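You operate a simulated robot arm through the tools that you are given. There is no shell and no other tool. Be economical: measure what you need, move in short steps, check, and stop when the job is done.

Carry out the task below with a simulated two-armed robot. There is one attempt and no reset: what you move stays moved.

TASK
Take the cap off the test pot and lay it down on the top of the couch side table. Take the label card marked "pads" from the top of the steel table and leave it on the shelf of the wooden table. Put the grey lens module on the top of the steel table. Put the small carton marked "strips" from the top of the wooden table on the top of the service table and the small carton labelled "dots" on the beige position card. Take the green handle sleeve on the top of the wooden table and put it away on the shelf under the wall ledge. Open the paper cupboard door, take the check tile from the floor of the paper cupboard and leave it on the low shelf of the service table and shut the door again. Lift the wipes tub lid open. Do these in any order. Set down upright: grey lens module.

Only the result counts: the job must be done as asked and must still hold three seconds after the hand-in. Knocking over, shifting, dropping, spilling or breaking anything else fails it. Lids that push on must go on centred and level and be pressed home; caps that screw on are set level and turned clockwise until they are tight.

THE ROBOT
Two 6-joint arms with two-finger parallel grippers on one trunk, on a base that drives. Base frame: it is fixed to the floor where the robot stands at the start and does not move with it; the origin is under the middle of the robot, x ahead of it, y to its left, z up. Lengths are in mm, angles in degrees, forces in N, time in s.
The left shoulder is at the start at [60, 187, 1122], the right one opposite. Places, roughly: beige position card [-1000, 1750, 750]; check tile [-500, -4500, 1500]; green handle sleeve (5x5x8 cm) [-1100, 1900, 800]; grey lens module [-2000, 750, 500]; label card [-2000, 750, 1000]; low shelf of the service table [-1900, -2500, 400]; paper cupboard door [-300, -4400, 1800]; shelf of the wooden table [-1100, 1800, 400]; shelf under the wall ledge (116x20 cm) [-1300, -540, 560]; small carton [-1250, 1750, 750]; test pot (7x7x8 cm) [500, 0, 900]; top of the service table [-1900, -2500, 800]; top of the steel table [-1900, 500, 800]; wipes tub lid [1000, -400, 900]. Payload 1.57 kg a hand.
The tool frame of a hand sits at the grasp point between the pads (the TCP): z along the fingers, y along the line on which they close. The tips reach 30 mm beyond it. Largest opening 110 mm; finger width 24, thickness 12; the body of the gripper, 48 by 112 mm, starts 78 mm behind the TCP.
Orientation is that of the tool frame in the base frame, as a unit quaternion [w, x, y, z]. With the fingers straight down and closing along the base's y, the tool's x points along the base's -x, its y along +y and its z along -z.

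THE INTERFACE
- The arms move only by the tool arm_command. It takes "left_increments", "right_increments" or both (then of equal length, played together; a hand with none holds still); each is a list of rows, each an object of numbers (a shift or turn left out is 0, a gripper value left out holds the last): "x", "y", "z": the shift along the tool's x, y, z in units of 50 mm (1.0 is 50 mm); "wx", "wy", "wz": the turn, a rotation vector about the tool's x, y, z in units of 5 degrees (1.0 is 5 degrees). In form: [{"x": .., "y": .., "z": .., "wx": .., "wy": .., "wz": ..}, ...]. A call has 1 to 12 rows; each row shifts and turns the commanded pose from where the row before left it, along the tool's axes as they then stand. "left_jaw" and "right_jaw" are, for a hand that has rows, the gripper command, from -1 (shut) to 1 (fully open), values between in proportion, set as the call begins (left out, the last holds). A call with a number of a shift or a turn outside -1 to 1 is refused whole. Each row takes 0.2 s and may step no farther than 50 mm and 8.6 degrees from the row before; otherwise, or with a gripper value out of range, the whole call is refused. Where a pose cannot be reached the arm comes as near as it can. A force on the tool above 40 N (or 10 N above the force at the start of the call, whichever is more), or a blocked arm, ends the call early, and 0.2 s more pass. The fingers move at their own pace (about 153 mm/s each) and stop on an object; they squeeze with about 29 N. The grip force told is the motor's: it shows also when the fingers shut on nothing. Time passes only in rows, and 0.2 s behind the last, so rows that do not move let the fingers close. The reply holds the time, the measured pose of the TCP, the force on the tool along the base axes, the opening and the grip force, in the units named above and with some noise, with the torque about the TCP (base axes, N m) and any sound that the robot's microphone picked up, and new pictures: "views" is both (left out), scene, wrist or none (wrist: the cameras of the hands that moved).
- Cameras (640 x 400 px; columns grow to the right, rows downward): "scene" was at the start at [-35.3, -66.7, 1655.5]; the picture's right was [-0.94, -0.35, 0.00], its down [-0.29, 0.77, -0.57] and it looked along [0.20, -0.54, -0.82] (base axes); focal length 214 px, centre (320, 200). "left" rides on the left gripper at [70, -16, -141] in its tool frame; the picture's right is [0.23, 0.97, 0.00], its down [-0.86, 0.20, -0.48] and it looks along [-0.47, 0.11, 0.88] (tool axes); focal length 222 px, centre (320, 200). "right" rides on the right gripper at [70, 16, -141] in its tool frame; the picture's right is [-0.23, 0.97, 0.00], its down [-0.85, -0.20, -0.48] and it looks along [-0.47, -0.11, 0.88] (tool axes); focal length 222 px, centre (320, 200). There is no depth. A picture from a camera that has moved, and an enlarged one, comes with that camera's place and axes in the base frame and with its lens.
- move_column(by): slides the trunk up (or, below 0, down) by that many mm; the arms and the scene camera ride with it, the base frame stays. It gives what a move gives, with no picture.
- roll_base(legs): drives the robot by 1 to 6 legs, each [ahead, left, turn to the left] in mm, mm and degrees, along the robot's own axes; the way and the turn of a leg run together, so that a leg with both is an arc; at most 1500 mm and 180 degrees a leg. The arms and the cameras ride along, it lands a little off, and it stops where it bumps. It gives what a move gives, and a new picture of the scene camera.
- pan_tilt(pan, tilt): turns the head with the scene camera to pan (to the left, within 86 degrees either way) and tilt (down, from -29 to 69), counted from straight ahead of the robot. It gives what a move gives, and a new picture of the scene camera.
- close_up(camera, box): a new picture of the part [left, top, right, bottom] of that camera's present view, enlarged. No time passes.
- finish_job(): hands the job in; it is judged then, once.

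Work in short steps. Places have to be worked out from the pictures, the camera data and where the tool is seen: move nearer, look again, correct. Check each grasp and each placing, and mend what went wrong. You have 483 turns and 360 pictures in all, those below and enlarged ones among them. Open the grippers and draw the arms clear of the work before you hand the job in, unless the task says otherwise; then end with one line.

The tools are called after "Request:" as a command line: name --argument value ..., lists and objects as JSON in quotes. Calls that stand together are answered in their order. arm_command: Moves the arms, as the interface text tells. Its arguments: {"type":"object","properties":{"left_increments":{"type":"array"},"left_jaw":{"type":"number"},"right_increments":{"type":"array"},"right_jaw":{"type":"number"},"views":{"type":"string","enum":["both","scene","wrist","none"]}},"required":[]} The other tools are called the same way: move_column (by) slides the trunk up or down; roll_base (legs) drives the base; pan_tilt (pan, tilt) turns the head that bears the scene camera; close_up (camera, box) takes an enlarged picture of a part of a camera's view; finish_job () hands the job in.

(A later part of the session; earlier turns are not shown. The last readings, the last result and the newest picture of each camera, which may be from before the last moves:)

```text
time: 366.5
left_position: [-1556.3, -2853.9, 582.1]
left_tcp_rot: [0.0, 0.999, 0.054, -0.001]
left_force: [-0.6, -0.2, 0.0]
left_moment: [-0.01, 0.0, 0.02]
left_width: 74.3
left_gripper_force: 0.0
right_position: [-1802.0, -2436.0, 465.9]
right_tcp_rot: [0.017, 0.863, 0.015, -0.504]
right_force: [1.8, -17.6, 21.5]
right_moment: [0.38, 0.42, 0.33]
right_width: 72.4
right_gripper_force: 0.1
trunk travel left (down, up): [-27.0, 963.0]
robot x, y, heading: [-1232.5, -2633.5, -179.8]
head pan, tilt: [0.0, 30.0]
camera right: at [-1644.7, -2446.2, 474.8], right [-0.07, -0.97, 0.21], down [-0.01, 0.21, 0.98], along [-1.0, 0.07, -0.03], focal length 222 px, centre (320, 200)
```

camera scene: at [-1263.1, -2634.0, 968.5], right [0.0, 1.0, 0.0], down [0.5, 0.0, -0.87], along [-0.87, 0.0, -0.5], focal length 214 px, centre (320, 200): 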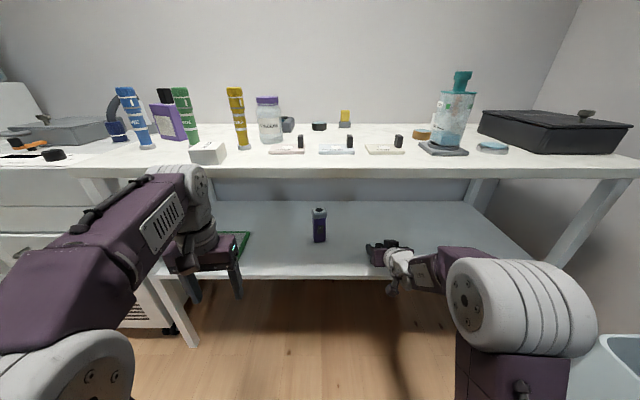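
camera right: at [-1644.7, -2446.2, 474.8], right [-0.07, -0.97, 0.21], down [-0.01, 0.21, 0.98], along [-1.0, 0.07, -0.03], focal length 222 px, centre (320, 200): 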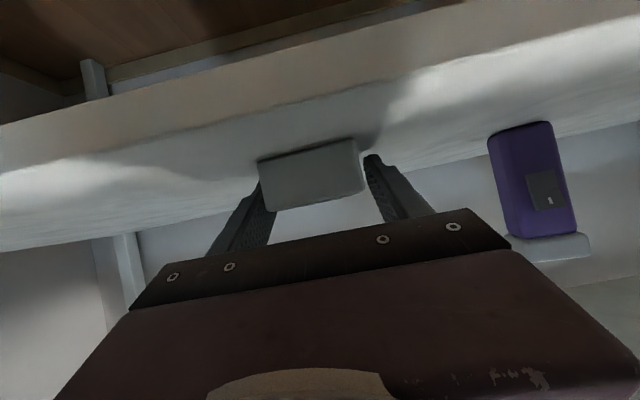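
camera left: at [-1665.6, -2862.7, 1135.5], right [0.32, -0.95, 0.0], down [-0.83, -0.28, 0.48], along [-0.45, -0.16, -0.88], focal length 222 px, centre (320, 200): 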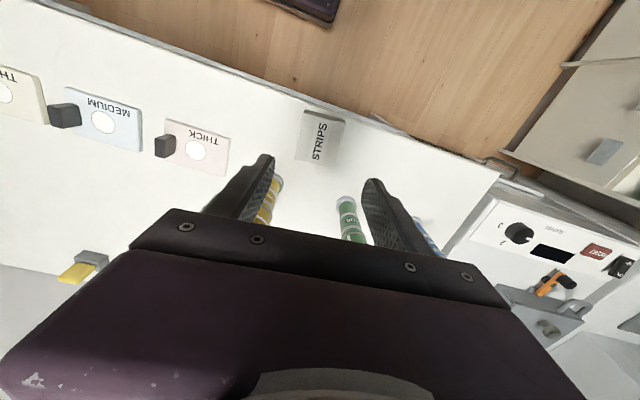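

Finger tips press on the shelf. Raise 8 mm, then let the fingers open.

Request:
arm_command --right_increments '[{"x": -0.1, "z": -0.06}, {"x": -0.04, "z": -0.02}, {}, {}]' --views "wrist"

```text
time: 367.5
left_position: [-1558.1, -2852.3, 581.5]
left_tcp_rot: [0.002, 0.999, 0.053, 0.001]
left_force: [-0.2, 0.3, -0.2]
left_moment: [0.02, -0.02, -0.01]
left_width: 74.2
left_gripper_force: 0.0
right_position: [-1802.9, -2433.4, 470.1]
right_tcp_rot: [0.017, 0.865, 0.012, -0.501]
right_force: [0.3, -0.7, -0.9]
right_moment: [0.0, -0.04, 0.03]
right_width: 87.9
right_gripper_force: 0.0
trunk travel left (down, up): [-27.0, 963.0]
robot x, y, heading: [-1230.1, -2634.4, -179.7]
head pan, tilt: [0.0, 30.0]
camera right: at [-1645.0, -2444.3, 480.6], right [-0.08, -0.97, 0.21], down [-0.02, 0.22, 0.98], along [-1.0, 0.07, -0.04], focal length 222 px, centre (320, 200)
```

right: 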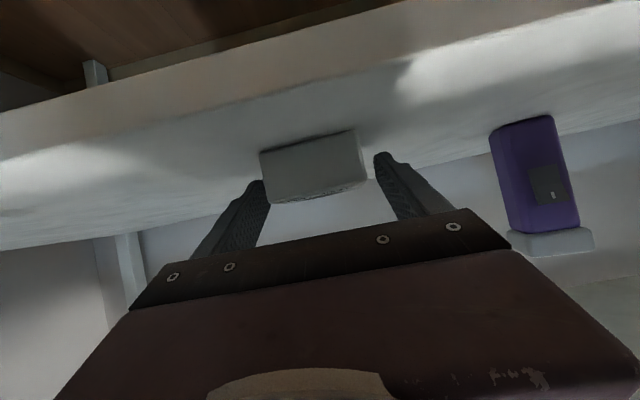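

Fingers are free of the tile. Roll straight back 400 mm and verify.

Request:
roll_base --legs '[[-420, 0, 0]]'

Request:
close_up --camera "scene" --box '[220, 140, 460, 280]'

```text
time: 370.1
left_position: [-1140.3, -2851.6, 581.5]
left_tcp_rot: [0.002, 0.999, 0.052, 0.0]
left_force: [-0.9, -0.4, 0.1]
left_moment: [0.01, 0.0, 0.0]
left_width: 74.3
left_gripper_force: 0.0
right_position: [-1382.8, -2432.7, 470.2]
right_tcp_rot: [0.016, 0.865, 0.011, -0.501]
right_force: [-0.1, -0.7, -0.2]
right_moment: [0.01, 0.01, 0.01]
right_width: 87.9
right_gripper_force: 0.1
trunk travel left (down, up): [-27.0, 963.0]
robot x, y, heading: [-812.0, -2635.3, 180.1]
head pan, tilt: [0.0, 30.0]
camera scene: at [-844.3, -2633.9, 968.5], right [0.0, 1.0, 0.0], down [0.5, 0.0, -0.87], along [-0.87, 0.0, -0.5], focal length 214 px, centre (320, 200)
```

scene: 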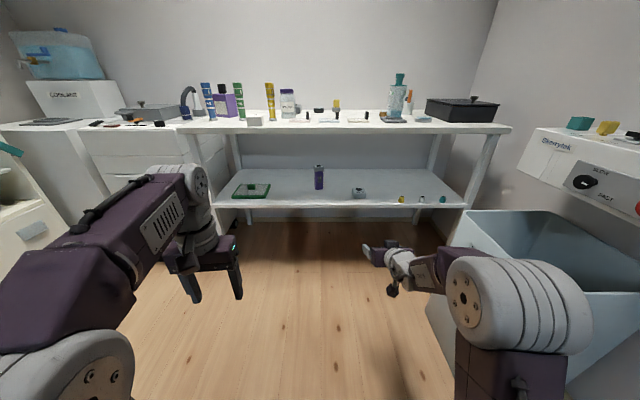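

```text
2.67 times, centred on (340, 210) of scene
camera zoom: at [-844.3, -2633.9, 968.5], right [0.0, 1.0, 0.0], down [0.5, 0.0, -0.87], along [-0.87, 0.0, -0.5], focal length 572 px, centre (267, 173)
```

zoom: 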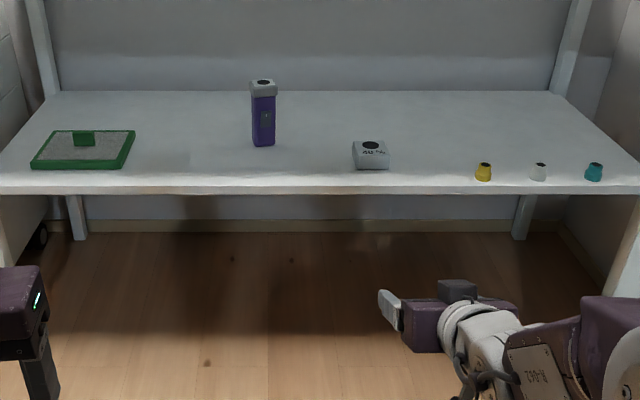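

Tile is on the low shelf. Now return to shut the door. Retract the right arm, raise a little for travel and go back along the same corridor.

Request:
arm_command --right_increments '[{"x": -0.05, "z": -0.9}, {"x": -0.05, "z": -0.9}, {"x": -0.05, "z": -0.9}, {"x": -0.05, "z": -0.9}]' --right_jaw -1 --views "none"

Request:
move_column --by 350

Request:
roll_base --legs '[[-125, 0, 0], [0, 825, 0]]'

Request:
roll_base --legs '[[-400, 265, 0], [-290, 0, 0]]'

```text
time: 371.1
left_position: [-1138.8, -2851.6, 581.8]
left_tcp_rot: [0.002, 0.999, 0.051, 0.001]
left_force: [-0.5, -0.2, 0.5]
left_moment: [-0.01, 0.01, -0.03]
left_width: 74.4
left_gripper_force: 0.1
right_position: [-1256.5, -2420.2, 559.0]
right_tcp_rot: [0.016, 0.865, 0.011, -0.502]
right_force: [0.1, -0.5, 0.0]
right_moment: [0.01, -0.03, -0.02]
right_width: 0.0
right_gripper_force: 20.8
right hand out of reach, approached as far as the arm can: row 4
trunk travel left (down, up): [-27.0, 963.0]
robot x, y, heading: [-811.6, -2634.4, 179.9]
head pan, tilt: [0.0, 30.0]
```

```text
time: 374.5
left_position: [-1139.4, -2852.2, 931.7]
left_tcp_rot: [0.002, 0.999, 0.051, 0.001]
left_force: [0.5, 0.9, -1.6]
left_moment: [0.02, -0.02, 0.01]
left_width: 74.5
left_gripper_force: 0.0
right_position: [-1256.1, -2419.3, 907.6]
right_tcp_rot: [0.016, 0.865, 0.011, -0.501]
right_force: [0.3, 0.2, 0.4]
right_moment: [0.03, 0.02, 0.0]
right_width: 0.1
right_gripper_force: 21.4
trunk travel left (down, up): [-377.0, 613.0]
robot x, y, heading: [-815.6, -2635.7, 179.9]
head pan, tilt: [0.0, 30.0]
```

```text
time: 379.7
left_position: [-1019.5, -3670.7, 930.1]
left_tcp_rot: [0.001, 0.999, 0.048, 0.001]
left_force: [0.0, -0.7, -0.6]
left_moment: [-0.03, 0.01, -0.03]
left_width: 74.2
left_gripper_force: 0.1
right_position: [-1133.7, -3238.9, 909.0]
right_tcp_rot: [0.016, 0.865, 0.009, -0.501]
right_force: [-0.1, 0.0, -0.5]
right_moment: [0.02, -0.01, -0.01]
right_width: 0.0
right_gripper_force: 21.4
trunk travel left (down, up): [-377.0, 613.0]
robot x, y, heading: [-696.4, -3455.7, 179.4]
head pan, tilt: [0.0, 30.0]
camera scene: at [-722.6, -3455.2, 1318.5], right [0.01, 1.0, 0.0], down [0.5, 0.0, -0.87], along [-0.87, 0.01, -0.5], focal length 214 px, centre (320, 200)
```

scene: 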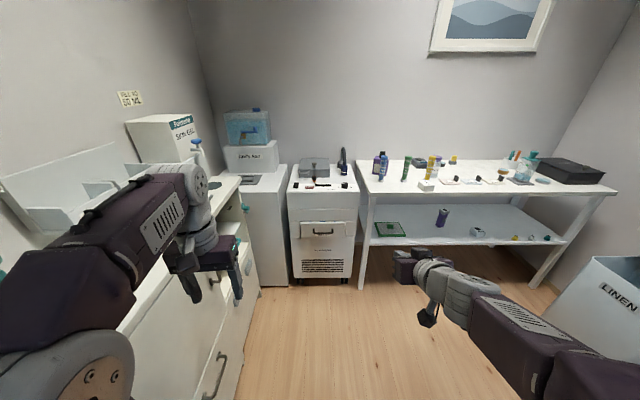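

```text
time: 384.2
left_position: [-332.0, -3943.4, 931.7]
left_tcp_rot: [0.002, 0.999, 0.049, -0.001]
left_force: [0.7, 0.2, 0.5]
left_moment: [-0.04, 0.02, 0.03]
left_width: 74.3
left_gripper_force: 0.1
right_position: [-446.5, -3510.5, 908.8]
right_tcp_rot: [0.015, 0.865, 0.009, -0.501]
right_force: [-0.1, -1.5, -0.1]
right_moment: [0.0, -0.04, 0.01]
right_width: 0.2
right_gripper_force: 21.2
trunk travel left (down, up): [-377.0, 613.0]
robot x, y, heading: [-6.8, -3726.0, 179.4]
head pan, tilt: [0.0, 30.0]
camera scene: at [-34.8, -3726.9, 1318.5], right [0.01, 1.0, 0.0], down [0.5, 0.0, -0.87], along [-0.87, 0.01, -0.5], focal length 214 px, centre (320, 200)
```

scene: 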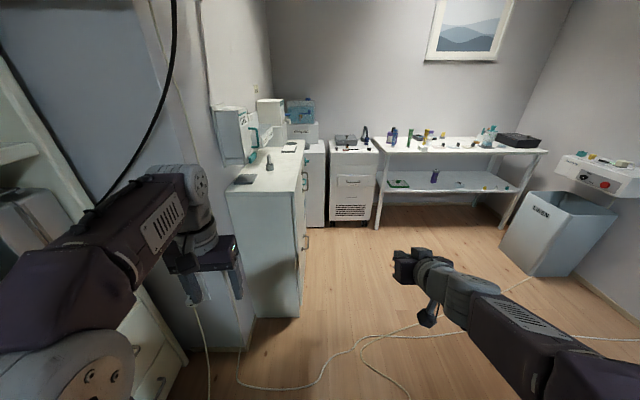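

Move left to y≈-3931 facing −x, and raise to shoulder ≈1100 to hook the door from below with the left hand.

Request:
roll_base --legs '[[0, 205, 0]]'

Request:
move_column --by 350

Request:
arm_command --left_increments '[{"wy": -1, "x": -0.3}, {"wy": -1, "x": -0.3}, {"wy": -1, "x": -0.3}, {"wy": -1}, {"wy": -1}, {"wy": -1}, {"wy": -1}, {"wy": -1}, {"wy": -1}, {"wy": -1}, {"wy": -1}, {"wy": -1}]' --left_jaw -1 --views "scene"

```text
time: 385.8
left_position: [-334.3, -4150.1, 931.6]
left_tcp_rot: [0.001, 0.999, 0.047, 0.001]
left_force: [0.0, -0.6, 0.3]
left_moment: [0.02, 0.01, 0.02]
left_width: 74.4
left_gripper_force: 0.1
right_position: [-447.6, -3718.8, 909.4]
right_tcp_rot: [0.014, 0.865, 0.008, -0.501]
right_force: [-0.1, 0.0, -0.3]
right_moment: [0.02, 0.02, -0.04]
right_width: 0.3
right_gripper_force: 21.3
trunk travel left (down, up): [-377.0, 613.0]
robot x, y, heading: [-6.8, -3935.7, 179.6]
head pan, tilt: [0.0, 30.0]
camera scene: at [-37.4, -3935.2, 1318.5], right [0.01, 1.0, 0.0], down [0.5, 0.0, -0.87], along [-0.87, 0.01, -0.5], focal length 214 px, centre (320, 200)
```

scene: 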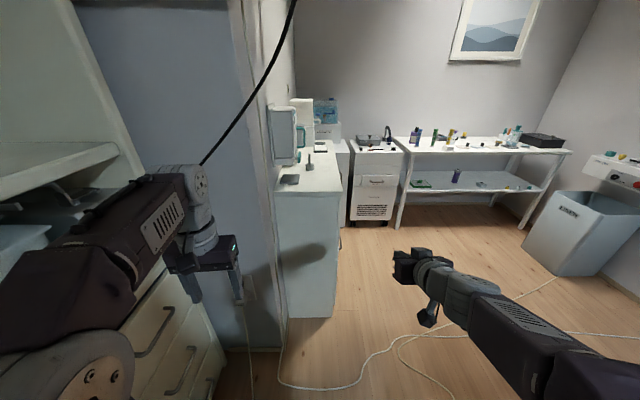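

```text
time: 389.2
left_position: [-335.0, -4149.8, 1282.0]
left_tcp_rot: [0.002, 0.999, 0.048, 0.001]
left_force: [-0.3, 0.7, -0.2]
left_moment: [-0.03, -0.02, -0.01]
left_width: 74.4
left_gripper_force: 0.0
right_position: [-448.0, -3716.3, 1258.8]
right_tcp_rot: [0.015, 0.865, 0.008, -0.502]
right_force: [-0.3, 0.0, -0.1]
right_moment: [0.01, 0.04, 0.01]
right_width: 0.0
right_gripper_force: 21.3
trunk travel left (down, up): [-727.0, 263.0]
robot x, y, heading: [-8.1, -3937.9, 179.4]
head pan, tilt: [0.0, 30.0]
```

```text
time: 391.9
left_position: [-460.5, -4163.1, 1278.6]
left_tcp_rot: [0.025, 0.865, 0.041, -0.5]
left_force: [-0.3, 0.7, 0.8]
left_moment: [0.0, -0.02, 0.0]
left_width: 0.0
left_gripper_force: 20.9
left hand out of reach, approached as far as the arm can: row 6, 7, 8, 9, 10, 11, 12
right_position: [-447.7, -3716.1, 1258.7]
right_tcp_rot: [0.015, 0.865, 0.008, -0.501]
right_force: [0.5, -0.2, 0.4]
right_moment: [0.01, 0.01, 0.01]
right_width: 0.1
right_gripper_force: 21.4
trunk travel left (down, up): [-727.0, 263.0]
robot x, y, heading: [-5.9, -3937.9, 179.3]
head pan, tilt: [0.0, 30.0]
camera scene: at [-37.3, -3934.0, 1668.5], right [0.01, 1.0, 0.0], down [0.5, 0.0, -0.87], along [-0.87, 0.01, -0.5], focal length 214 px, centre (320, 200)
```

scene: 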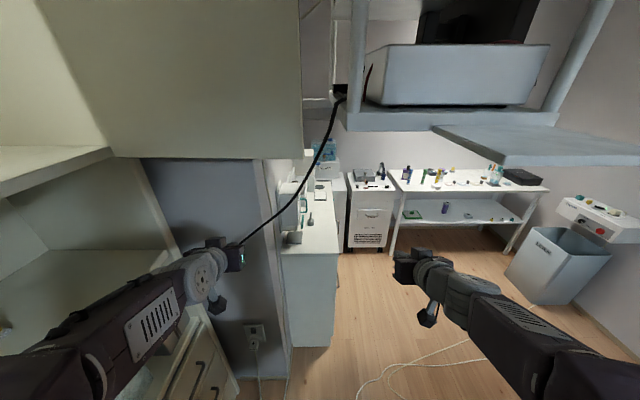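

Good view: the door bottom edge and free edge are visible. Continue rotating the left hand upward (to ~120°) while moving forward/up.

Request:
arm_command --left_increments '[{"wy": -1, "x": -0.232, "z": 0.046}, {"wy": -1, "x": -0.227, "z": 0.066}, {"wy": -1, "x": -0.22, "z": 0.086}, {"wy": -1, "x": -0.212, "z": 0.105}, {"wy": -1, "x": -0.202, "z": 0.123}, {"wy": -1, "x": -0.191, "z": 0.139}, {"wy": -1, "x": -0.178, "z": 0.156}, {"wy": -1, "x": -0.163, "z": 0.171}, {"wy": -1, "x": -0.148, "z": 0.185}, {"wy": -1, "x": -0.132, "z": 0.197}, {"wy": -1, "x": -0.114, "z": 0.208}, {"wy": -1, "x": -0.095, "z": 0.216}]' --views "none"

```text
time: 394.4
left_position: [-560.8, -4173.0, 1483.4]
left_tcp_rot: [-0.04, -0.547, -0.025, 0.836]
left_force: [-1.0, -0.5, -2.4]
left_moment: [0.02, -0.13, 0.03]
left_width: 0.4
left_gripper_force: 21.7
left hand out of reach, approached as far as the arm can: row 1, 8, 9, 10, 11, 12
right_position: [-448.5, -3717.6, 1258.1]
right_tcp_rot: [0.016, 0.865, 0.009, -0.501]
right_force: [-0.1, -0.8, -0.7]
right_moment: [0.03, -0.01, 0.0]
right_width: 0.0
right_gripper_force: 21.7
trunk travel left (down, up): [-727.0, 263.0]
robot x, y, heading: [-4.6, -3935.5, 179.5]
head pan, tilt: [0.0, 30.0]
stopped in row 12 (left hand): the force on the tool passed its limit at 106 N (the readings are from after the stop); the commanded pose is now the measured one
```

Finger touched the door's underside. Lower the column 75 mm and look.

Request:
move_column --by -75

Request:
pan_tilt --pan 15 --tilt 35

```text
time: 395.5
left_position: [-560.3, -4172.3, 1409.3]
left_tcp_rot: [-0.04, -0.545, -0.025, 0.837]
left_force: [0.7, 0.2, -0.6]
left_moment: [0.0, 0.01, -0.02]
left_width: 0.0
left_gripper_force: 21.7
right_position: [-447.7, -3717.5, 1183.1]
right_tcp_rot: [0.015, 0.865, 0.008, -0.502]
right_force: [-0.4, 0.6, 1.0]
right_moment: [-0.03, -0.01, -0.01]
right_width: 0.0
right_gripper_force: 21.6
trunk travel left (down, up): [-652.0, 338.0]
robot x, y, heading: [-7.2, -3933.8, 179.7]
head pan, tilt: [0.0, 30.0]
```

```text
time: 396.3
left_position: [-559.9, -4172.4, 1408.9]
left_tcp_rot: [-0.04, -0.545, -0.025, 0.837]
left_force: [-0.3, -0.2, -0.3]
left_moment: [0.01, 0.0, -0.02]
left_width: 0.2
left_gripper_force: 21.2
right_position: [-447.1, -3716.7, 1183.0]
right_tcp_rot: [0.015, 0.864, 0.008, -0.502]
right_force: [0.0, 0.3, 0.1]
right_moment: [-0.03, 0.01, -0.01]
right_width: 0.0
right_gripper_force: 21.0
trunk travel left (down, up): [-652.0, 338.0]
robot x, y, heading: [-7.2, -3931.8, 179.8]
head pan, tilt: [15.0, 35.0]
camera scene: at [-32.0, -3956.6, 1585.7], right [-0.25, 0.97, 0.0], down [0.56, 0.14, -0.82], along [-0.79, -0.2, -0.57], focal length 214 px, centre (320, 200)
```

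scene: 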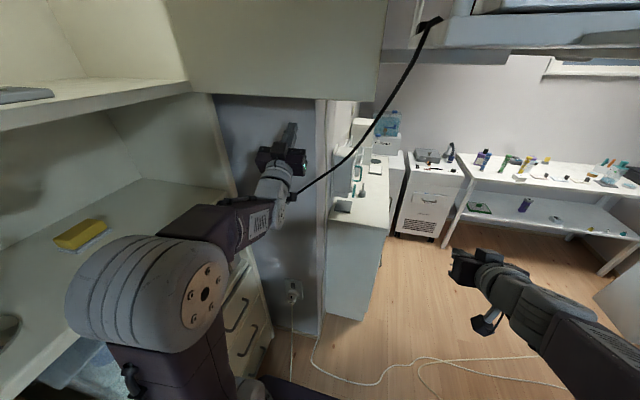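

Fingers are under the door. Roll ahead 50 and rotate the fingers steeper upward.

Request:
roll_base --legs '[[55, 0, 0]]'

Request:
arm_command --left_increments '[{"wy": -1}, {"wy": -1}, {"wy": -1}, {"wy": -1}, {"wy": -1}, {"wy": -1}, {"wy": -1}]' --views "scene"

```text
time: 397.4
left_position: [-615.6, -4171.5, 1407.9]
left_tcp_rot: [-0.041, -0.546, -0.025, 0.837]
left_force: [-0.2, -0.9, -1.3]
left_moment: [-0.02, -0.01, -0.01]
left_width: 0.1
left_gripper_force: 21.5
right_position: [-504.7, -3716.1, 1183.2]
right_tcp_rot: [0.015, 0.866, 0.008, -0.5]
right_force: [-0.3, 0.6, 0.3]
right_moment: [0.01, 0.0, 0.0]
right_width: 0.0
right_gripper_force: 21.8
trunk travel left (down, up): [-652.0, 338.0]
robot x, y, heading: [-65.4, -3934.4, 179.6]
head pan, tilt: [15.0, 35.0]
stopped in leg 1: the force on the tool passed its limit at 132 N (the readings are from after the stop); the commanded pose is now the measured one
camera scene: at [-89.2, -3956.0, 1585.7], right [-0.25, 0.97, 0.0], down [0.56, 0.14, -0.82], along [-0.79, -0.21, -0.57], focal length 214 px, centre (320, 200)
```

scene: 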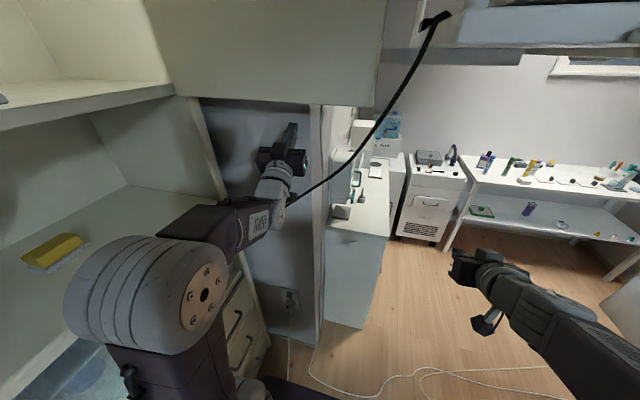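

```text
time: 397.9
left_position: [-621.2, -4172.7, 1463.7]
left_tcp_rot: [-0.042, -0.489, -0.023, 0.871]
left_force: [-0.2, -0.4, -0.2]
left_moment: [-0.02, -0.01, 0.01]
left_width: 0.0
left_gripper_force: 21.2
left hand out of reach, approached as far as the arm can: row 1, 2
right_position: [-501.3, -3715.8, 1184.7]
right_tcp_rot: [0.016, 0.865, 0.009, -0.502]
right_force: [-0.4, -0.2, -0.5]
right_moment: [-0.02, -0.01, 0.01]
right_width: 0.2
right_gripper_force: 21.4
trunk travel left (down, up): [-652.0, 338.0]
robot x, y, heading: [-62.1, -3934.7, 179.6]
head pan, tilt: [15.0, 35.0]
stopped in row 2 (left hand): the force on the tool passed its limit at 76 N (the readings are from after the stop); the commanded pose is now the measured one
camera scene: at [-83.7, -3956.1, 1585.8], right [-0.25, 0.97, 0.0], down [0.55, 0.14, -0.82], along [-0.79, -0.21, -0.57], focal length 214 px, centre (320, 200)
```

scene: 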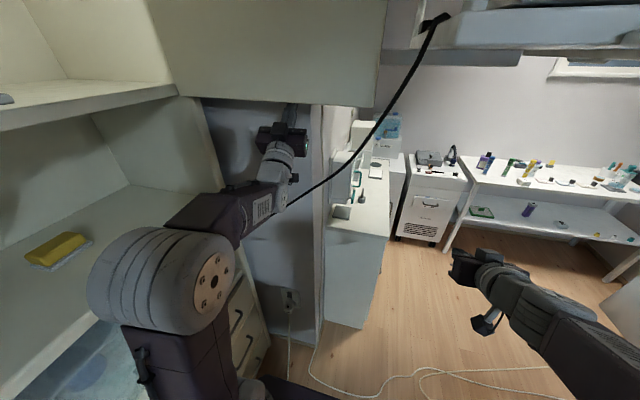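

There is a wall close behind the door here, so hooking near the free edge is better. Lower 60, back out 170, and level the hand.

Request:
move_column --by -70

Request:
roll_base --legs '[[-150, 0, 0]]'

Request:
arm_command --left_increments '[{"wy": 1}, {"wy": 1}, {"wy": 1}, {"wy": 1}, {"wy": 1}, {"wy": 1}, {"wx": -1}, {"wx": -1}, {"wx": -1}, {"wx": -1}]' --views "none"

```text
time: 399.0
left_position: [-622.5, -4172.3, 1392.9]
left_tcp_rot: [-0.042, -0.49, -0.022, 0.871]
left_force: [7.6, 0.8, -2.3]
left_moment: [0.02, -0.08, -0.08]
left_width: 0.0
left_gripper_force: 21.0
right_position: [-502.6, -3717.0, 1113.2]
right_tcp_rot: [0.015, 0.865, 0.009, -0.502]
right_force: [-0.7, -0.7, -0.7]
right_moment: [-0.03, 0.01, 0.02]
right_width: 0.0
right_gripper_force: 21.3
trunk travel left (down, up): [-582.0, 408.0]
robot x, y, heading: [-60.1, -3936.3, 179.4]
head pan, tilt: [15.0, 35.0]
```

```text
time: 400.4
left_position: [-473.9, -4173.9, 1392.2]
left_tcp_rot: [-0.041, -0.49, -0.021, 0.87]
left_force: [0.7, -0.4, -0.1]
left_moment: [-0.02, 0.0, 0.02]
left_width: 0.1
left_gripper_force: 21.2
right_position: [-353.7, -3717.9, 1112.4]
right_tcp_rot: [0.015, 0.866, 0.008, -0.501]
right_force: [-0.8, 1.1, 0.6]
right_moment: [-0.01, 0.0, 0.02]
right_width: 0.1
right_gripper_force: 21.6
trunk travel left (down, up): [-582.0, 408.0]
robot x, y, heading: [91.0, -3936.4, 179.4]
head pan, tilt: [15.0, 35.0]
camera scene: at [62.9, -3957.3, 1515.7], right [-0.25, 0.97, 0.0], down [0.56, 0.14, -0.82], along [-0.79, -0.21, -0.57], focal length 214 px, centre (320, 200)
```

scene: 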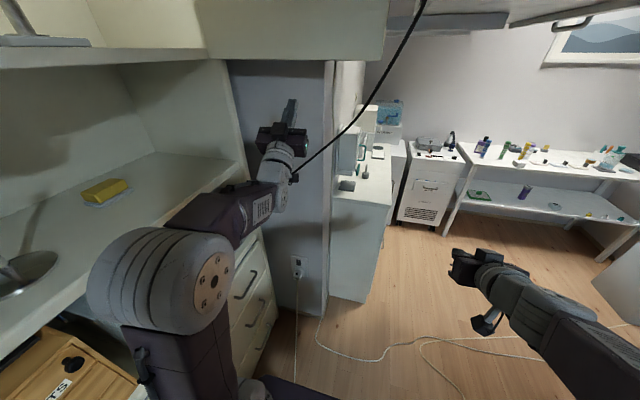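

```text
time: 402.6
left_position: [-474.5, -4171.8, 1392.2]
left_tcp_rot: [-0.157, -0.682, -0.157, 0.697]
left_force: [0.0, 0.5, 0.8]
left_moment: [0.01, 0.04, 0.0]
left_width: 0.0
left_gripper_force: 21.7
left hand out of reach, approached as far as the arm can: row 7, 8
right_position: [-353.0, -3717.2, 1112.7]
right_tcp_rot: [0.016, 0.866, 0.009, -0.5]
right_force: [0.0, -0.4, -0.1]
right_moment: [0.0, -0.02, -0.03]
right_width: 0.1
right_gripper_force: 21.3
trunk travel left (down, up): [-582.0, 408.0]
robot x, y, heading: [90.6, -3933.1, 179.5]
head pan, tilt: [15.0, 35.0]
```

Raise the trunk ~300, then bring the left hand across to the free-edge side.

Request:
move_column --by 296

Request:
arm_command --left_increments '[{"z": -0.5, "y": -0.5, "x": 0.5}, {"z": -0.5, "y": -0.5, "x": 0.5}, {"z": -0.5, "y": -0.5, "x": 0.5}, {"z": -0.5, "y": -0.5, "x": 0.5}, {"z": -0.5, "y": -0.5, "x": 0.5}, {"z": -0.5, "y": -0.5, "x": 0.5}, {"z": -0.5, "y": -0.5, "x": 0.36}, {"z": -0.3, "y": -0.4}]' --views "none"

```text
time: 405.6
left_position: [-474.4, -4172.2, 1688.5]
left_tcp_rot: [-0.155, -0.682, -0.155, 0.697]
left_force: [-0.1, -0.6, 0.0]
left_moment: [-0.04, -0.02, -0.02]
left_width: 0.1
left_gripper_force: 21.0
right_position: [-353.0, -3716.9, 1408.1]
right_tcp_rot: [0.016, 0.865, 0.008, -0.501]
right_force: [-0.2, -0.2, -0.4]
right_moment: [-0.01, -0.02, 0.02]
right_width: 0.0
right_gripper_force: 21.1
trunk travel left (down, up): [-878.0, 112.0]
robot x, y, heading: [86.9, -3933.7, 179.6]
head pan, tilt: [15.0, 35.0]
```

```text
time: 407.4
left_position: [-387.9, -3913.7, 1516.7]
left_tcp_rot: [-0.156, -0.682, -0.155, 0.697]
left_force: [0.9, 0.3, 0.1]
left_moment: [0.0, 0.02, 0.03]
left_width: 0.0
left_gripper_force: 21.0
right_position: [-353.4, -3716.1, 1408.8]
right_tcp_rot: [0.016, 0.866, 0.008, -0.5]
right_force: [0.1, -0.1, 0.4]
right_moment: [-0.01, -0.02, 0.01]
right_width: 0.1
right_gripper_force: 20.3
trunk travel left (down, up): [-878.0, 112.0]
robot x, y, heading: [88.2, -3933.7, 179.6]
head pan, tilt: [15.0, 35.0]
```

Move the right arm 150 mm aside, and turn the left hand to 45°.

Request:
arm_command --right_increments '[{"y": -0.9}, {"y": -0.9}, {"y": -0.9}, {"y": -0.5}]' --views "none"

Request:
arm_command --left_increments '[{"wx": -1}, {"wx": -1}, {"wx": -1}, {"wx": -1}]' --views "scene"

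```text
time: 408.4
left_position: [-390.3, -3915.5, 1518.4]
left_tcp_rot: [-0.155, -0.683, -0.155, 0.697]
left_force: [0.0, -0.4, 0.8]
left_moment: [0.03, -0.04, 0.0]
left_width: 0.2
left_gripper_force: 21.4
right_position: [-357.5, -3556.5, 1406.4]
right_tcp_rot: [0.015, 0.865, 0.008, -0.501]
right_force: [0.2, -0.5, 0.3]
right_moment: [0.01, 0.02, -0.02]
right_width: 0.0
right_gripper_force: 21.6
trunk travel left (down, up): [-878.0, 112.0]
robot x, y, heading: [88.5, -3932.7, 179.6]
head pan, tilt: [15.0, 35.0]
```

```text
time: 409.4
left_position: [-390.9, -3914.6, 1517.0]
left_tcp_rot: [-0.271, -0.645, -0.273, 0.66]
left_force: [1.4, -0.5, -0.6]
left_moment: [-0.05, 0.01, -0.03]
left_width: 0.0
left_gripper_force: 21.5
right_position: [-359.8, -3558.1, 1405.9]
right_tcp_rot: [0.016, 0.865, 0.009, -0.502]
right_force: [-1.1, -0.3, 0.0]
right_moment: [0.02, 0.03, 0.04]
right_width: 0.0
right_gripper_force: 21.6
trunk travel left (down, up): [-878.0, 112.0]
robot x, y, heading: [88.8, -3938.3, 179.7]
head pan, tilt: [15.0, 35.0]
camera scene: at [62.5, -3956.4, 1811.7], right [-0.25, 0.97, 0.0], down [0.56, 0.14, -0.82], along [-0.79, -0.21, -0.57], focal length 214 px, centre (320, 200)
```

scene: 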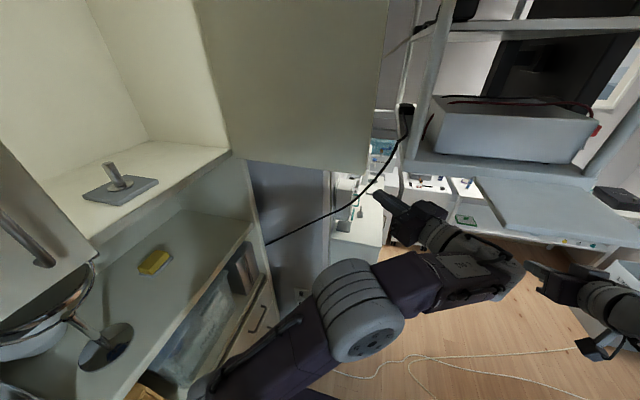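

Left fingers are near the door's free edge, under the tray. Roll ahead 150.

Request:
roll_base --legs '[[150, 0, 0]]'

```text
time: 410.6
left_position: [-502.8, -3913.6, 1518.3]
left_tcp_rot: [-0.271, -0.645, -0.273, 0.661]
left_force: [-0.1, -0.3, 0.2]
left_moment: [-0.01, 0.02, -0.02]
left_width: 0.0
left_gripper_force: 21.0
right_position: [-466.6, -3556.7, 1402.4]
right_tcp_rot: [0.017, 0.867, 0.003, -0.498]
right_force: [0.8, -0.5, -0.2]
right_moment: [-0.01, -0.03, 0.02]
right_width: 0.0
right_gripper_force: 21.6
trunk travel left (down, up): [-878.0, 112.0]
robot x, y, heading: [-27.2, -3934.2, 179.3]
head pan, tilt: [15.0, 35.0]
stopped in leg 1: the robot was blocked; the commanded pose is now the measured one
camera scene: at [-48.3, -3957.5, 1811.9], right [-0.25, 0.97, 0.0], down [0.55, 0.14, -0.82], along [-0.8, -0.2, -0.57], focal length 214 px, centre (320, 200)
```

scene: 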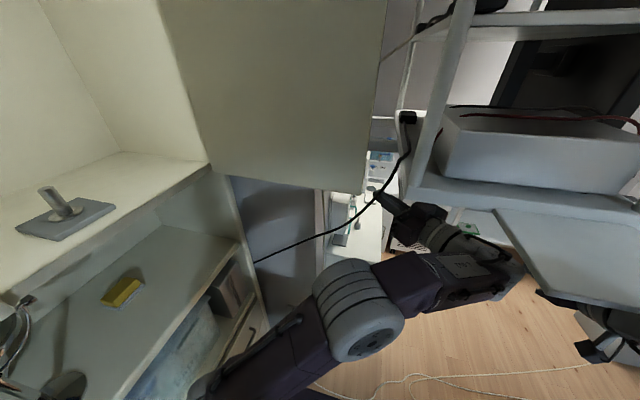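

The right arm touched the tray underside. Back off 30 mm and lower the right arm 200 mm.

Request:
roll_base --legs '[[-35, 0, 0]]'

Request:
arm_command --right_increments '[{"x": 0.69, "z": 0.5}, {"x": 0.69, "z": 0.5}, {"x": 0.69, "z": 0.5}, {"x": 0.69, "z": 0.5}, {"x": 0.69, "z": 0.5}, {"x": 0.69, "z": 0.5}]' --views "none"

Request:
pan_tilt --pan -30 --tilt 35

```text
time: 411.5
left_position: [-481.4, -3914.4, 1514.8]
left_tcp_rot: [-0.272, -0.648, -0.271, 0.658]
left_force: [-0.4, 0.3, 0.0]
left_moment: [0.01, 0.02, 0.09]
left_width: 0.2
left_gripper_force: 21.6
right_position: [-444.7, -3556.4, 1399.2]
right_tcp_rot: [0.017, 0.869, 0.003, -0.494]
right_force: [-1.2, -0.3, 0.1]
right_moment: [-0.02, -0.03, -0.03]
right_width: 0.0
right_gripper_force: 21.4
trunk travel left (down, up): [-878.0, 112.0]
robot x, y, heading: [6.2, -3938.3, 179.5]
head pan, tilt: [15.0, 35.0]
camera scene: at [-30.5, -3956.9, 1811.5], right [-0.25, 0.97, 0.0], down [0.56, 0.14, -0.82], along [-0.79, -0.2, -0.58], focal length 214 px, centre (320, 200)
```

scene: 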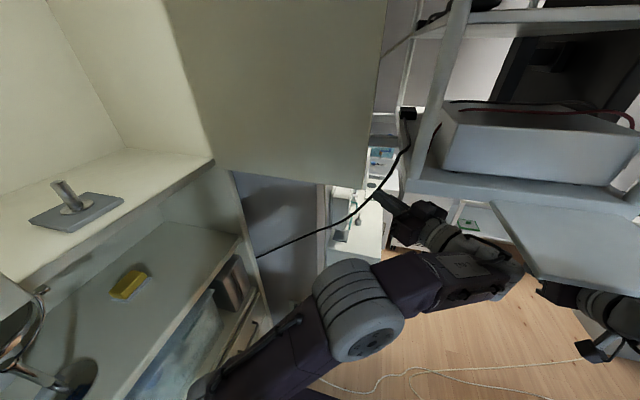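

```text
time: 412.9
left_position: [-477.0, -3911.9, 1515.3]
left_tcp_rot: [-0.273, -0.646, -0.272, 0.659]
left_force: [-0.1, 0.6, -0.7]
left_moment: [0.0, 0.01, 0.05]
left_width: 0.0
left_gripper_force: 21.2
right_position: [-472.4, -3554.4, 1152.7]
right_tcp_rot: [0.019, 0.869, 0.002, -0.495]
right_force: [0.0, 0.0, -0.8]
right_moment: [0.0, -0.02, 0.02]
right_width: 0.1
right_gripper_force: 21.8
right hand out of reach, approached as far as the arm can: row 6
trunk travel left (down, up): [-878.0, 112.0]
robot x, y, heading: [6.1, -3934.2, 179.2]
head pan, tilt: [15.0, 35.0]
```

```text
time: 414.0
left_position: [-471.7, -3914.3, 1517.5]
left_tcp_rot: [-0.271, -0.645, -0.273, 0.66]
left_force: [-0.4, -0.6, -0.4]
left_moment: [0.0, 0.02, 0.03]
left_width: 0.3
left_gripper_force: 20.8
right_position: [-467.7, -3556.0, 1155.6]
right_tcp_rot: [0.019, 0.868, 0.003, -0.496]
right_force: [0.5, -0.2, -0.1]
right_moment: [0.01, 0.0, -0.02]
right_width: 0.0
right_gripper_force: 21.4
trunk travel left (down, up): [-878.0, 112.0]
robot x, y, heading: [7.4, -3934.3, 179.4]
head pan, tilt: [-30.0, 35.0]
camera scene: at [-8.8, -3890.5, 1811.7], right [0.51, 0.86, 0.0], down [0.49, -0.29, -0.82], along [-0.71, 0.42, -0.57], focal length 214 px, centre (320, 200)
```

scene: 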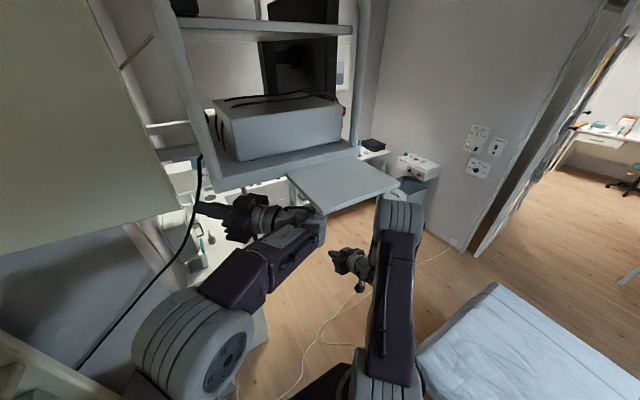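

The right elbow sits by the tray flap; swing the right arm out to the side over the couch.

Request:
arm_command --right_increments '[{"x": 0.15, "y": -0.45, "z": -0.65}, {"x": 0.15, "y": -0.45, "z": -0.65}, {"x": 0.15, "y": -0.45, "z": -0.65}, {"x": 0.15, "y": -0.45, "z": -0.65}, {"x": 0.15, "y": -0.45, "z": -0.65}, {"x": 0.15, "y": -0.45, "z": -0.65}, {"x": 0.15, "y": -0.45, "z": -0.65}, {"x": 0.15, "y": -0.45, "z": -0.65}, {"x": 0.15, "y": -0.45, "z": -0.65}, {"x": 0.15, "y": -0.45, "z": -0.65}]' --views "scene"

```text
time: 416.2
left_position: [-471.1, -3913.4, 1516.9]
left_tcp_rot: [-0.271, -0.646, -0.272, 0.66]
left_force: [0.8, -0.2, -0.2]
left_moment: [-0.03, -0.01, 0.02]
left_width: 0.0
left_gripper_force: 21.4
right_position: [-151.3, -3321.0, 1249.2]
right_tcp_rot: [0.018, 0.867, 0.004, -0.498]
right_force: [0.7, -0.7, 0.9]
right_moment: [0.03, 0.01, 0.02]
right_width: 0.1
right_gripper_force: 21.1
trunk travel left (down, up): [-878.0, 112.0]
robot x, y, heading: [6.7, -3940.1, 179.4]
head pan, tilt: [-30.0, 35.0]
camera scene: at [-7.3, -3889.0, 1811.7], right [0.51, 0.86, 0.0], down [0.49, -0.29, -0.82], along [-0.71, 0.42, -0.57], focal length 214 px, centre (320, 200)
```

scene: 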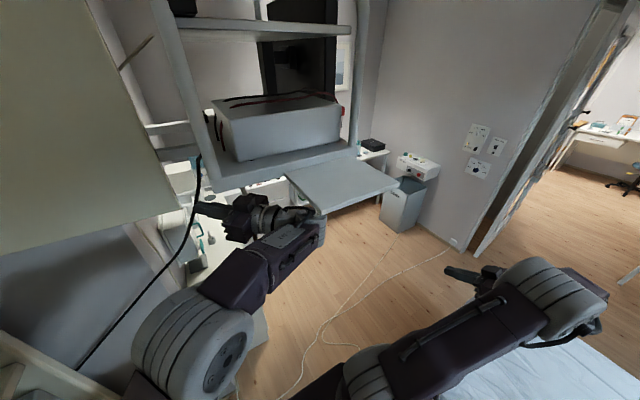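

Now roll ahead 65 mm.

Request:
roll_base --legs '[[65, 0, 0]]'

```text
time: 417.2
left_position: [-523.2, -3913.0, 1520.9]
left_tcp_rot: [-0.27, -0.643, -0.274, 0.663]
left_force: [0.5, -0.8, 0.3]
left_moment: [0.0, 0.0, -0.06]
left_width: 0.0
left_gripper_force: 21.4
right_position: [-206.6, -3321.2, 1250.2]
right_tcp_rot: [0.016, 0.866, 0.002, -0.5]
right_force: [0.0, 1.3, -1.0]
right_moment: [-0.03, 0.04, 0.01]
right_width: 0.0
right_gripper_force: 21.2
trunk travel left (down, up): [-878.0, 112.0]
robot x, y, heading: [-57.0, -3933.4, 179.4]
head pan, tilt: [-30.0, 35.0]
camera scene: at [-59.9, -3889.7, 1811.8], right [0.51, 0.86, 0.0], down [0.49, -0.29, -0.82], along [-0.71, 0.42, -0.57], focal length 214 px, centre (320, 200)
```

scene: 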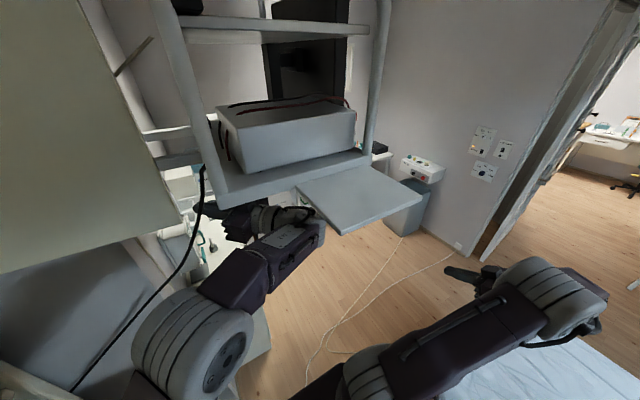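

Now advance the fingers diagonally past the free edge.

Request:
arm_command --left_increments '[{"z": 0.3, "x": 0.06}, {"z": 0.3, "x": 0.06}, {"z": 0.3, "x": 0.06}, {"z": 0.3}, {"z": 0.3}, {"z": 0.3}, {"z": 0.3}]' --views "none"

Request:
pan_tilt --pan 10 --tilt 35

Request:
close_up --camera "left" --box '[0, 0, 640, 400]'

```text
time: 418.8
left_position: [-609.6, -3988.2, 1508.8]
left_tcp_rot: [-0.27, -0.646, -0.271, 0.66]
left_force: [-1.0, -0.1, 0.6]
left_moment: [-0.04, -0.01, 0.0]
left_width: 0.0
left_gripper_force: 21.9
right_position: [-216.3, -3321.7, 1249.6]
right_tcp_rot: [0.017, 0.868, 0.003, -0.497]
right_force: [0.8, 0.1, 0.6]
right_moment: [0.01, 0.0, 0.03]
right_width: 0.0
right_gripper_force: 21.4
trunk travel left (down, up): [-878.0, 112.0]
robot x, y, heading: [-56.7, -3933.0, 179.5]
head pan, tilt: [-30.0, 35.0]
```

```text
time: 419.9
left_position: [-609.2, -3987.4, 1509.7]
left_tcp_rot: [-0.272, -0.646, -0.273, 0.659]
left_force: [-0.9, 0.1, -0.1]
left_moment: [0.0, -0.03, 0.02]
left_width: 0.0
left_gripper_force: 21.3
right_position: [-216.0, -3320.7, 1249.1]
right_tcp_rot: [0.016, 0.868, 0.003, -0.497]
right_force: [-0.7, 0.8, -0.1]
right_moment: [-0.01, -0.01, -0.01]
right_width: 0.1
right_gripper_force: 21.5
trunk travel left (down, up): [-878.0, 112.0]
robot x, y, heading: [-56.9, -3929.9, 179.2]
head pan, tilt: [10.0, 35.0]
camera scene: at [-84.1, -3948.3, 1811.7], right [-0.16, 0.99, 0.0], down [0.57, 0.09, -0.82], along [-0.81, -0.13, -0.57], focal length 214 px, centre (320, 200)
```

scene: 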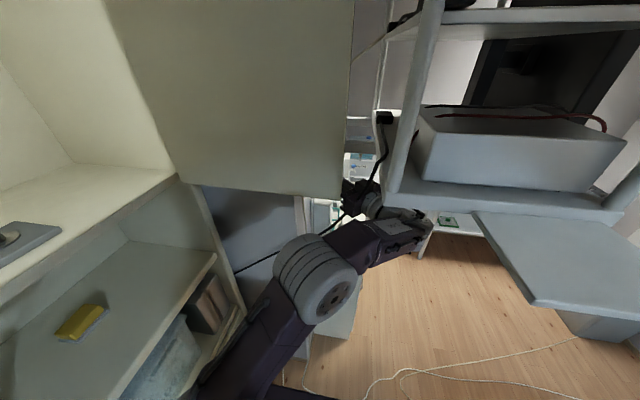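

```text
1.00 times, centred on (320, 200) of left (not enlarged: the box is as wide or as high as the picture)
camera zoom: at [-523.6, -3874.9, 1436.5], right [0.69, -0.69, -0.24], down [0.5, 0.2, 0.84], along [-0.53, -0.7, 0.48], focal length 222 px, centre (320, 200)
```

zoom: 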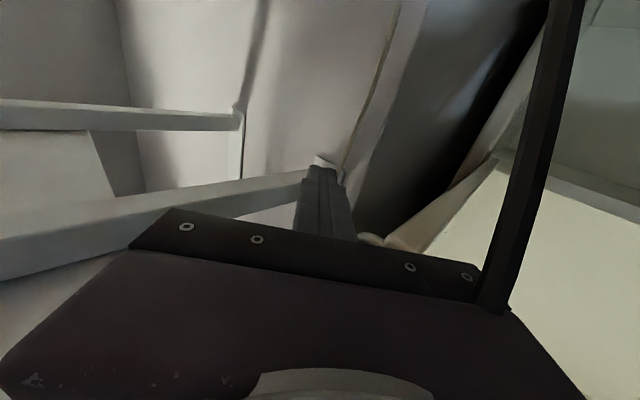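

Fingers are behind the door's free edge. Pull it toward +x with small arm steps.

Request:
arm_command --left_increments '[{"z": -0.14, "y": 0.15}, {"z": -0.14, "y": 0.15}, {"z": -0.14, "y": 0.15}, {"z": -0.14, "y": 0.15}, {"z": -0.13, "y": 0.16}, {"z": -0.13, "y": 0.16}, {"z": -0.13, "y": 0.16}, {"z": -0.13, "y": 0.16}, {"z": -0.12, "y": 0.17}, {"z": -0.12, "y": 0.17}, {"z": -0.12, "y": 0.17}, {"z": -0.12, "y": 0.17}]' --views "scene"

```text
time: 422.5
left_position: [-486.2, -4001.3, 1508.5]
left_tcp_rot: [-0.27, -0.646, -0.272, 0.66]
left_force: [-0.4, -0.2, -0.1]
left_moment: [0.0, -0.01, 0.05]
left_width: 0.1
left_gripper_force: 21.1
right_position: [-214.8, -3320.0, 1250.1]
right_tcp_rot: [0.016, 0.868, 0.002, -0.496]
right_force: [0.0, 0.2, 0.4]
right_moment: [0.0, 0.02, -0.02]
right_width: 0.1
right_gripper_force: 21.0
trunk travel left (down, up): [-878.0, 112.0]
robot x, y, heading: [-54.8, -3934.9, 179.4]
head pan, tilt: [10.0, 35.0]
camera scene: at [-83.4, -3948.7, 1811.7], right [-0.16, 0.99, 0.0], down [0.57, 0.09, -0.82], along [-0.81, -0.13, -0.57], focal length 214 px, centre (320, 200)
```

scene: 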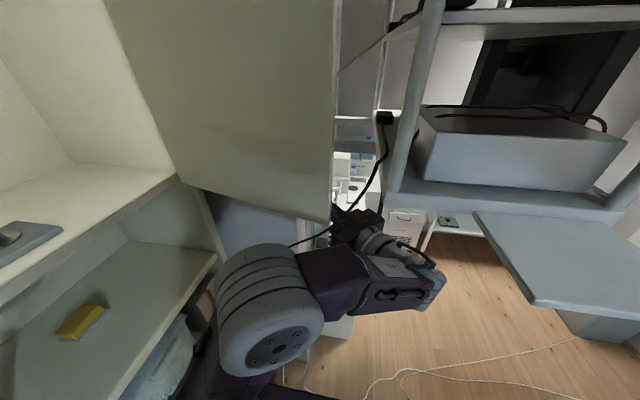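

Door follows. Continue the arc.

Request:
arm_command --left_increments '[{"z": -0.11, "y": 0.21}, {"z": -0.11, "y": 0.21}, {"z": -0.11, "y": 0.21}, {"z": -0.11, "y": 0.21}, {"z": -0.11, "y": 0.21}, {"z": -0.11, "y": 0.21}, {"z": -0.1, "y": 0.22}, {"z": -0.1, "y": 0.22}]' --views "none"

Request:
roll_base --legs '[[-100, 25, 0]]'

```text
time: 424.3
left_position: [-393.8, -4030.2, 1506.5]
left_tcp_rot: [-0.27, -0.646, -0.272, 0.66]
left_force: [-0.7, -0.9, 0.1]
left_moment: [0.01, 0.01, -0.01]
left_width: 0.0
left_gripper_force: 21.3
right_position: [-214.5, -3321.7, 1250.1]
right_tcp_rot: [0.017, 0.867, 0.004, -0.497]
right_force: [0.1, -0.1, -0.8]
right_moment: [0.0, -0.01, -0.02]
right_width: 0.0
right_gripper_force: 21.5
trunk travel left (down, up): [-878.0, 112.0]
robot x, y, heading: [-53.0, -3933.2, 179.1]
head pan, tilt: [10.0, 35.0]
```

```text
time: 425.4
left_position: [-302.7, -4053.8, 1505.5]
left_tcp_rot: [-0.271, -0.646, -0.271, 0.66]
left_force: [0.0, -0.1, 0.0]
left_moment: [-0.01, 0.0, 0.05]
left_width: 0.0
left_gripper_force: 21.0
right_position: [-121.8, -3346.2, 1247.6]
right_tcp_rot: [0.017, 0.869, 0.002, -0.495]
right_force: [-0.7, -0.5, -0.3]
right_moment: [0.0, 0.0, 0.04]
right_width: 0.1
right_gripper_force: 21.2
trunk travel left (down, up): [-878.0, 112.0]
robot x, y, heading: [42.0, -3963.5, 179.3]
head pan, tilt: [10.0, 35.0]
camera scene: at [7.9, -3972.6, 1811.6], right [-0.16, 0.99, 0.0], down [0.57, 0.09, -0.82], along [-0.81, -0.13, -0.58], focal length 214 px, centre (320, 200)
```

scene: 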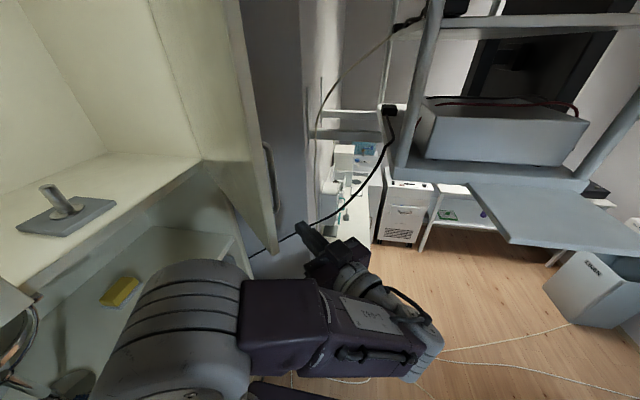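

Door is at ~40° and the hand is on its outer side. Shift the base toward the cupboard 110 mm, then push the door shut with the arm.

Request:
roll_base --legs '[[0, 110, 0]]'

Request:
arm_command --left_increments '[{"z": 0.3, "y": 0.05}, {"z": 0.3, "y": 0.05}, {"z": 0.3, "y": 0.05}, {"z": 0.25, "y": 0.1}, {"z": 0.2, "y": 0.15}, {"z": 0.2, "y": 0.15}, {"z": 0.2, "y": 0.15}, {"z": 0.2, "y": 0.15}, {"z": 0.2, "y": 0.15}]' --views "scene"

```text
time: 426.6
left_position: [-301.1, -4144.5, 1504.4]
left_tcp_rot: [-0.268, -0.649, -0.268, 0.659]
left_force: [-0.6, 0.5, -0.2]
left_moment: [-0.01, 0.02, 0.02]
left_width: 0.0
left_gripper_force: 21.5
right_position: [-121.6, -3440.7, 1249.5]
right_tcp_rot: [0.017, 0.867, 0.004, -0.497]
right_force: [-0.5, 0.5, 0.5]
right_moment: [-0.01, -0.02, 0.02]
right_width: 0.1
right_gripper_force: 21.3
trunk travel left (down, up): [-878.0, 112.0]
robot x, y, heading: [37.1, -4056.6, 179.3]
head pan, tilt: [10.0, 35.0]
stopped in leg 1: the force on the tool passed its limit at 118 N (the readings are from after the stop); the commanded pose is now the measured one
camera scene: at [9.4, -4067.2, 1811.7], right [-0.16, 0.99, 0.0], down [0.57, 0.09, -0.82], along [-0.81, -0.13, -0.57], focal length 214 px, centre (320, 200)
```

scene: 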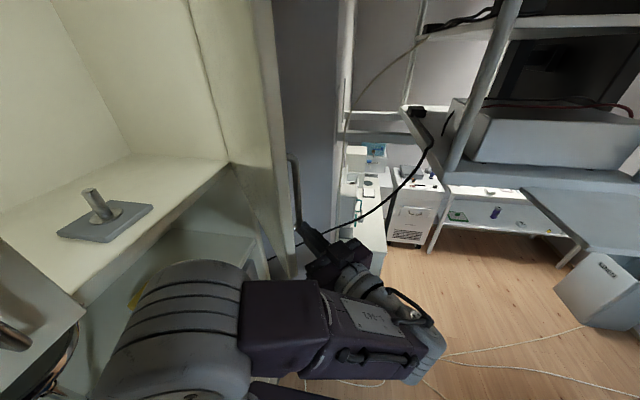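

```text
time: 427.2
left_position: [-301.7, -4154.4, 1508.8]
left_tcp_rot: [-0.269, -0.647, -0.267, 0.661]
left_force: [23.2, 19.0, -4.8]
left_moment: [0.14, 0.1, 1.5]
left_width: 0.0
left_gripper_force: 21.5
right_position: [-108.8, -3429.6, 1244.7]
right_tcp_rot: [0.019, 0.865, 0.001, -0.501]
right_force: [-0.5, 0.0, -0.3]
right_moment: [-0.04, 0.02, 0.01]
right_width: 0.0
right_gripper_force: 21.3
trunk travel left (down, up): [-878.0, 112.0]
robot x, y, heading: [43.1, -4055.4, 178.9]
head pan, tilt: [10.0, 35.0]
stopped in row 2 (left hand): the force on the tool passed its limit at 46 N (the readings are from after the stop); the commanded pose is now the measured one
camera scene: at [26.3, -4054.0, 1812.0], right [-0.16, 0.99, -0.01], down [0.56, 0.08, -0.82], along [-0.81, -0.14, -0.57], focal length 214 px, centre (320, 200)
```

scene: 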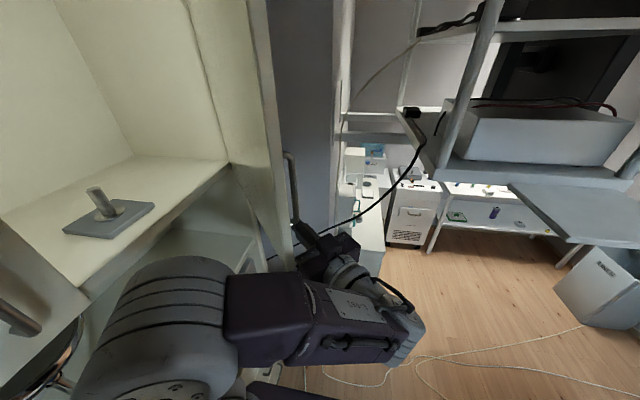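

Pushing along the door gives no torque; push perpendicular (along the tool's +y) instead.

Request:
arm_command --left_increments '[{"z": -0.2}, {"y": 0.2}, {"y": 0.2}, {"y": 0.2}, {"y": 0.2}, {"y": 0.2}, {"y": 0.2}, {"y": 0.2}, {"y": 0.2}, {"y": 0.2}]' --views "scene"

```text
time: 429.4
left_position: [-240.9, -4224.9, 1503.8]
left_tcp_rot: [-0.267, -0.649, -0.27, 0.659]
left_force: [0.0, 0.8, -0.3]
left_moment: [-0.02, 0.01, -0.04]
left_width: 0.0
left_gripper_force: 21.1
right_position: [-117.1, -3440.8, 1249.9]
right_tcp_rot: [0.016, 0.867, 0.003, -0.498]
right_force: [0.5, -1.0, -0.5]
right_moment: [0.02, -0.01, -0.03]
right_width: 0.0
right_gripper_force: 21.6
trunk travel left (down, up): [-878.0, 112.0]
robot x, y, heading: [44.0, -4055.1, 179.1]
head pan, tilt: [10.0, 35.0]
camera scene: at [14.3, -4069.5, 1811.7], right [-0.16, 0.99, 0.0], down [0.57, 0.09, -0.82], along [-0.81, -0.13, -0.57], focal length 214 px, centre (320, 200)
```

scene: 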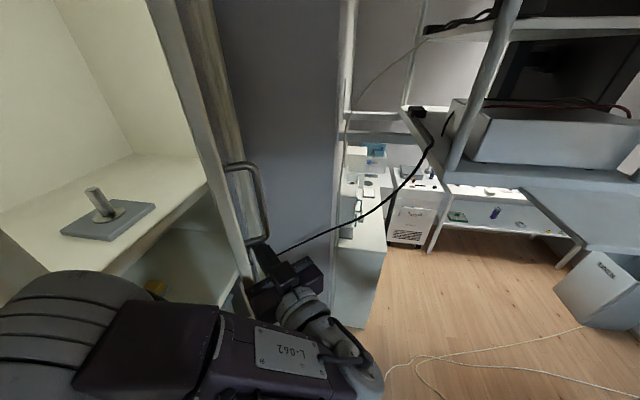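

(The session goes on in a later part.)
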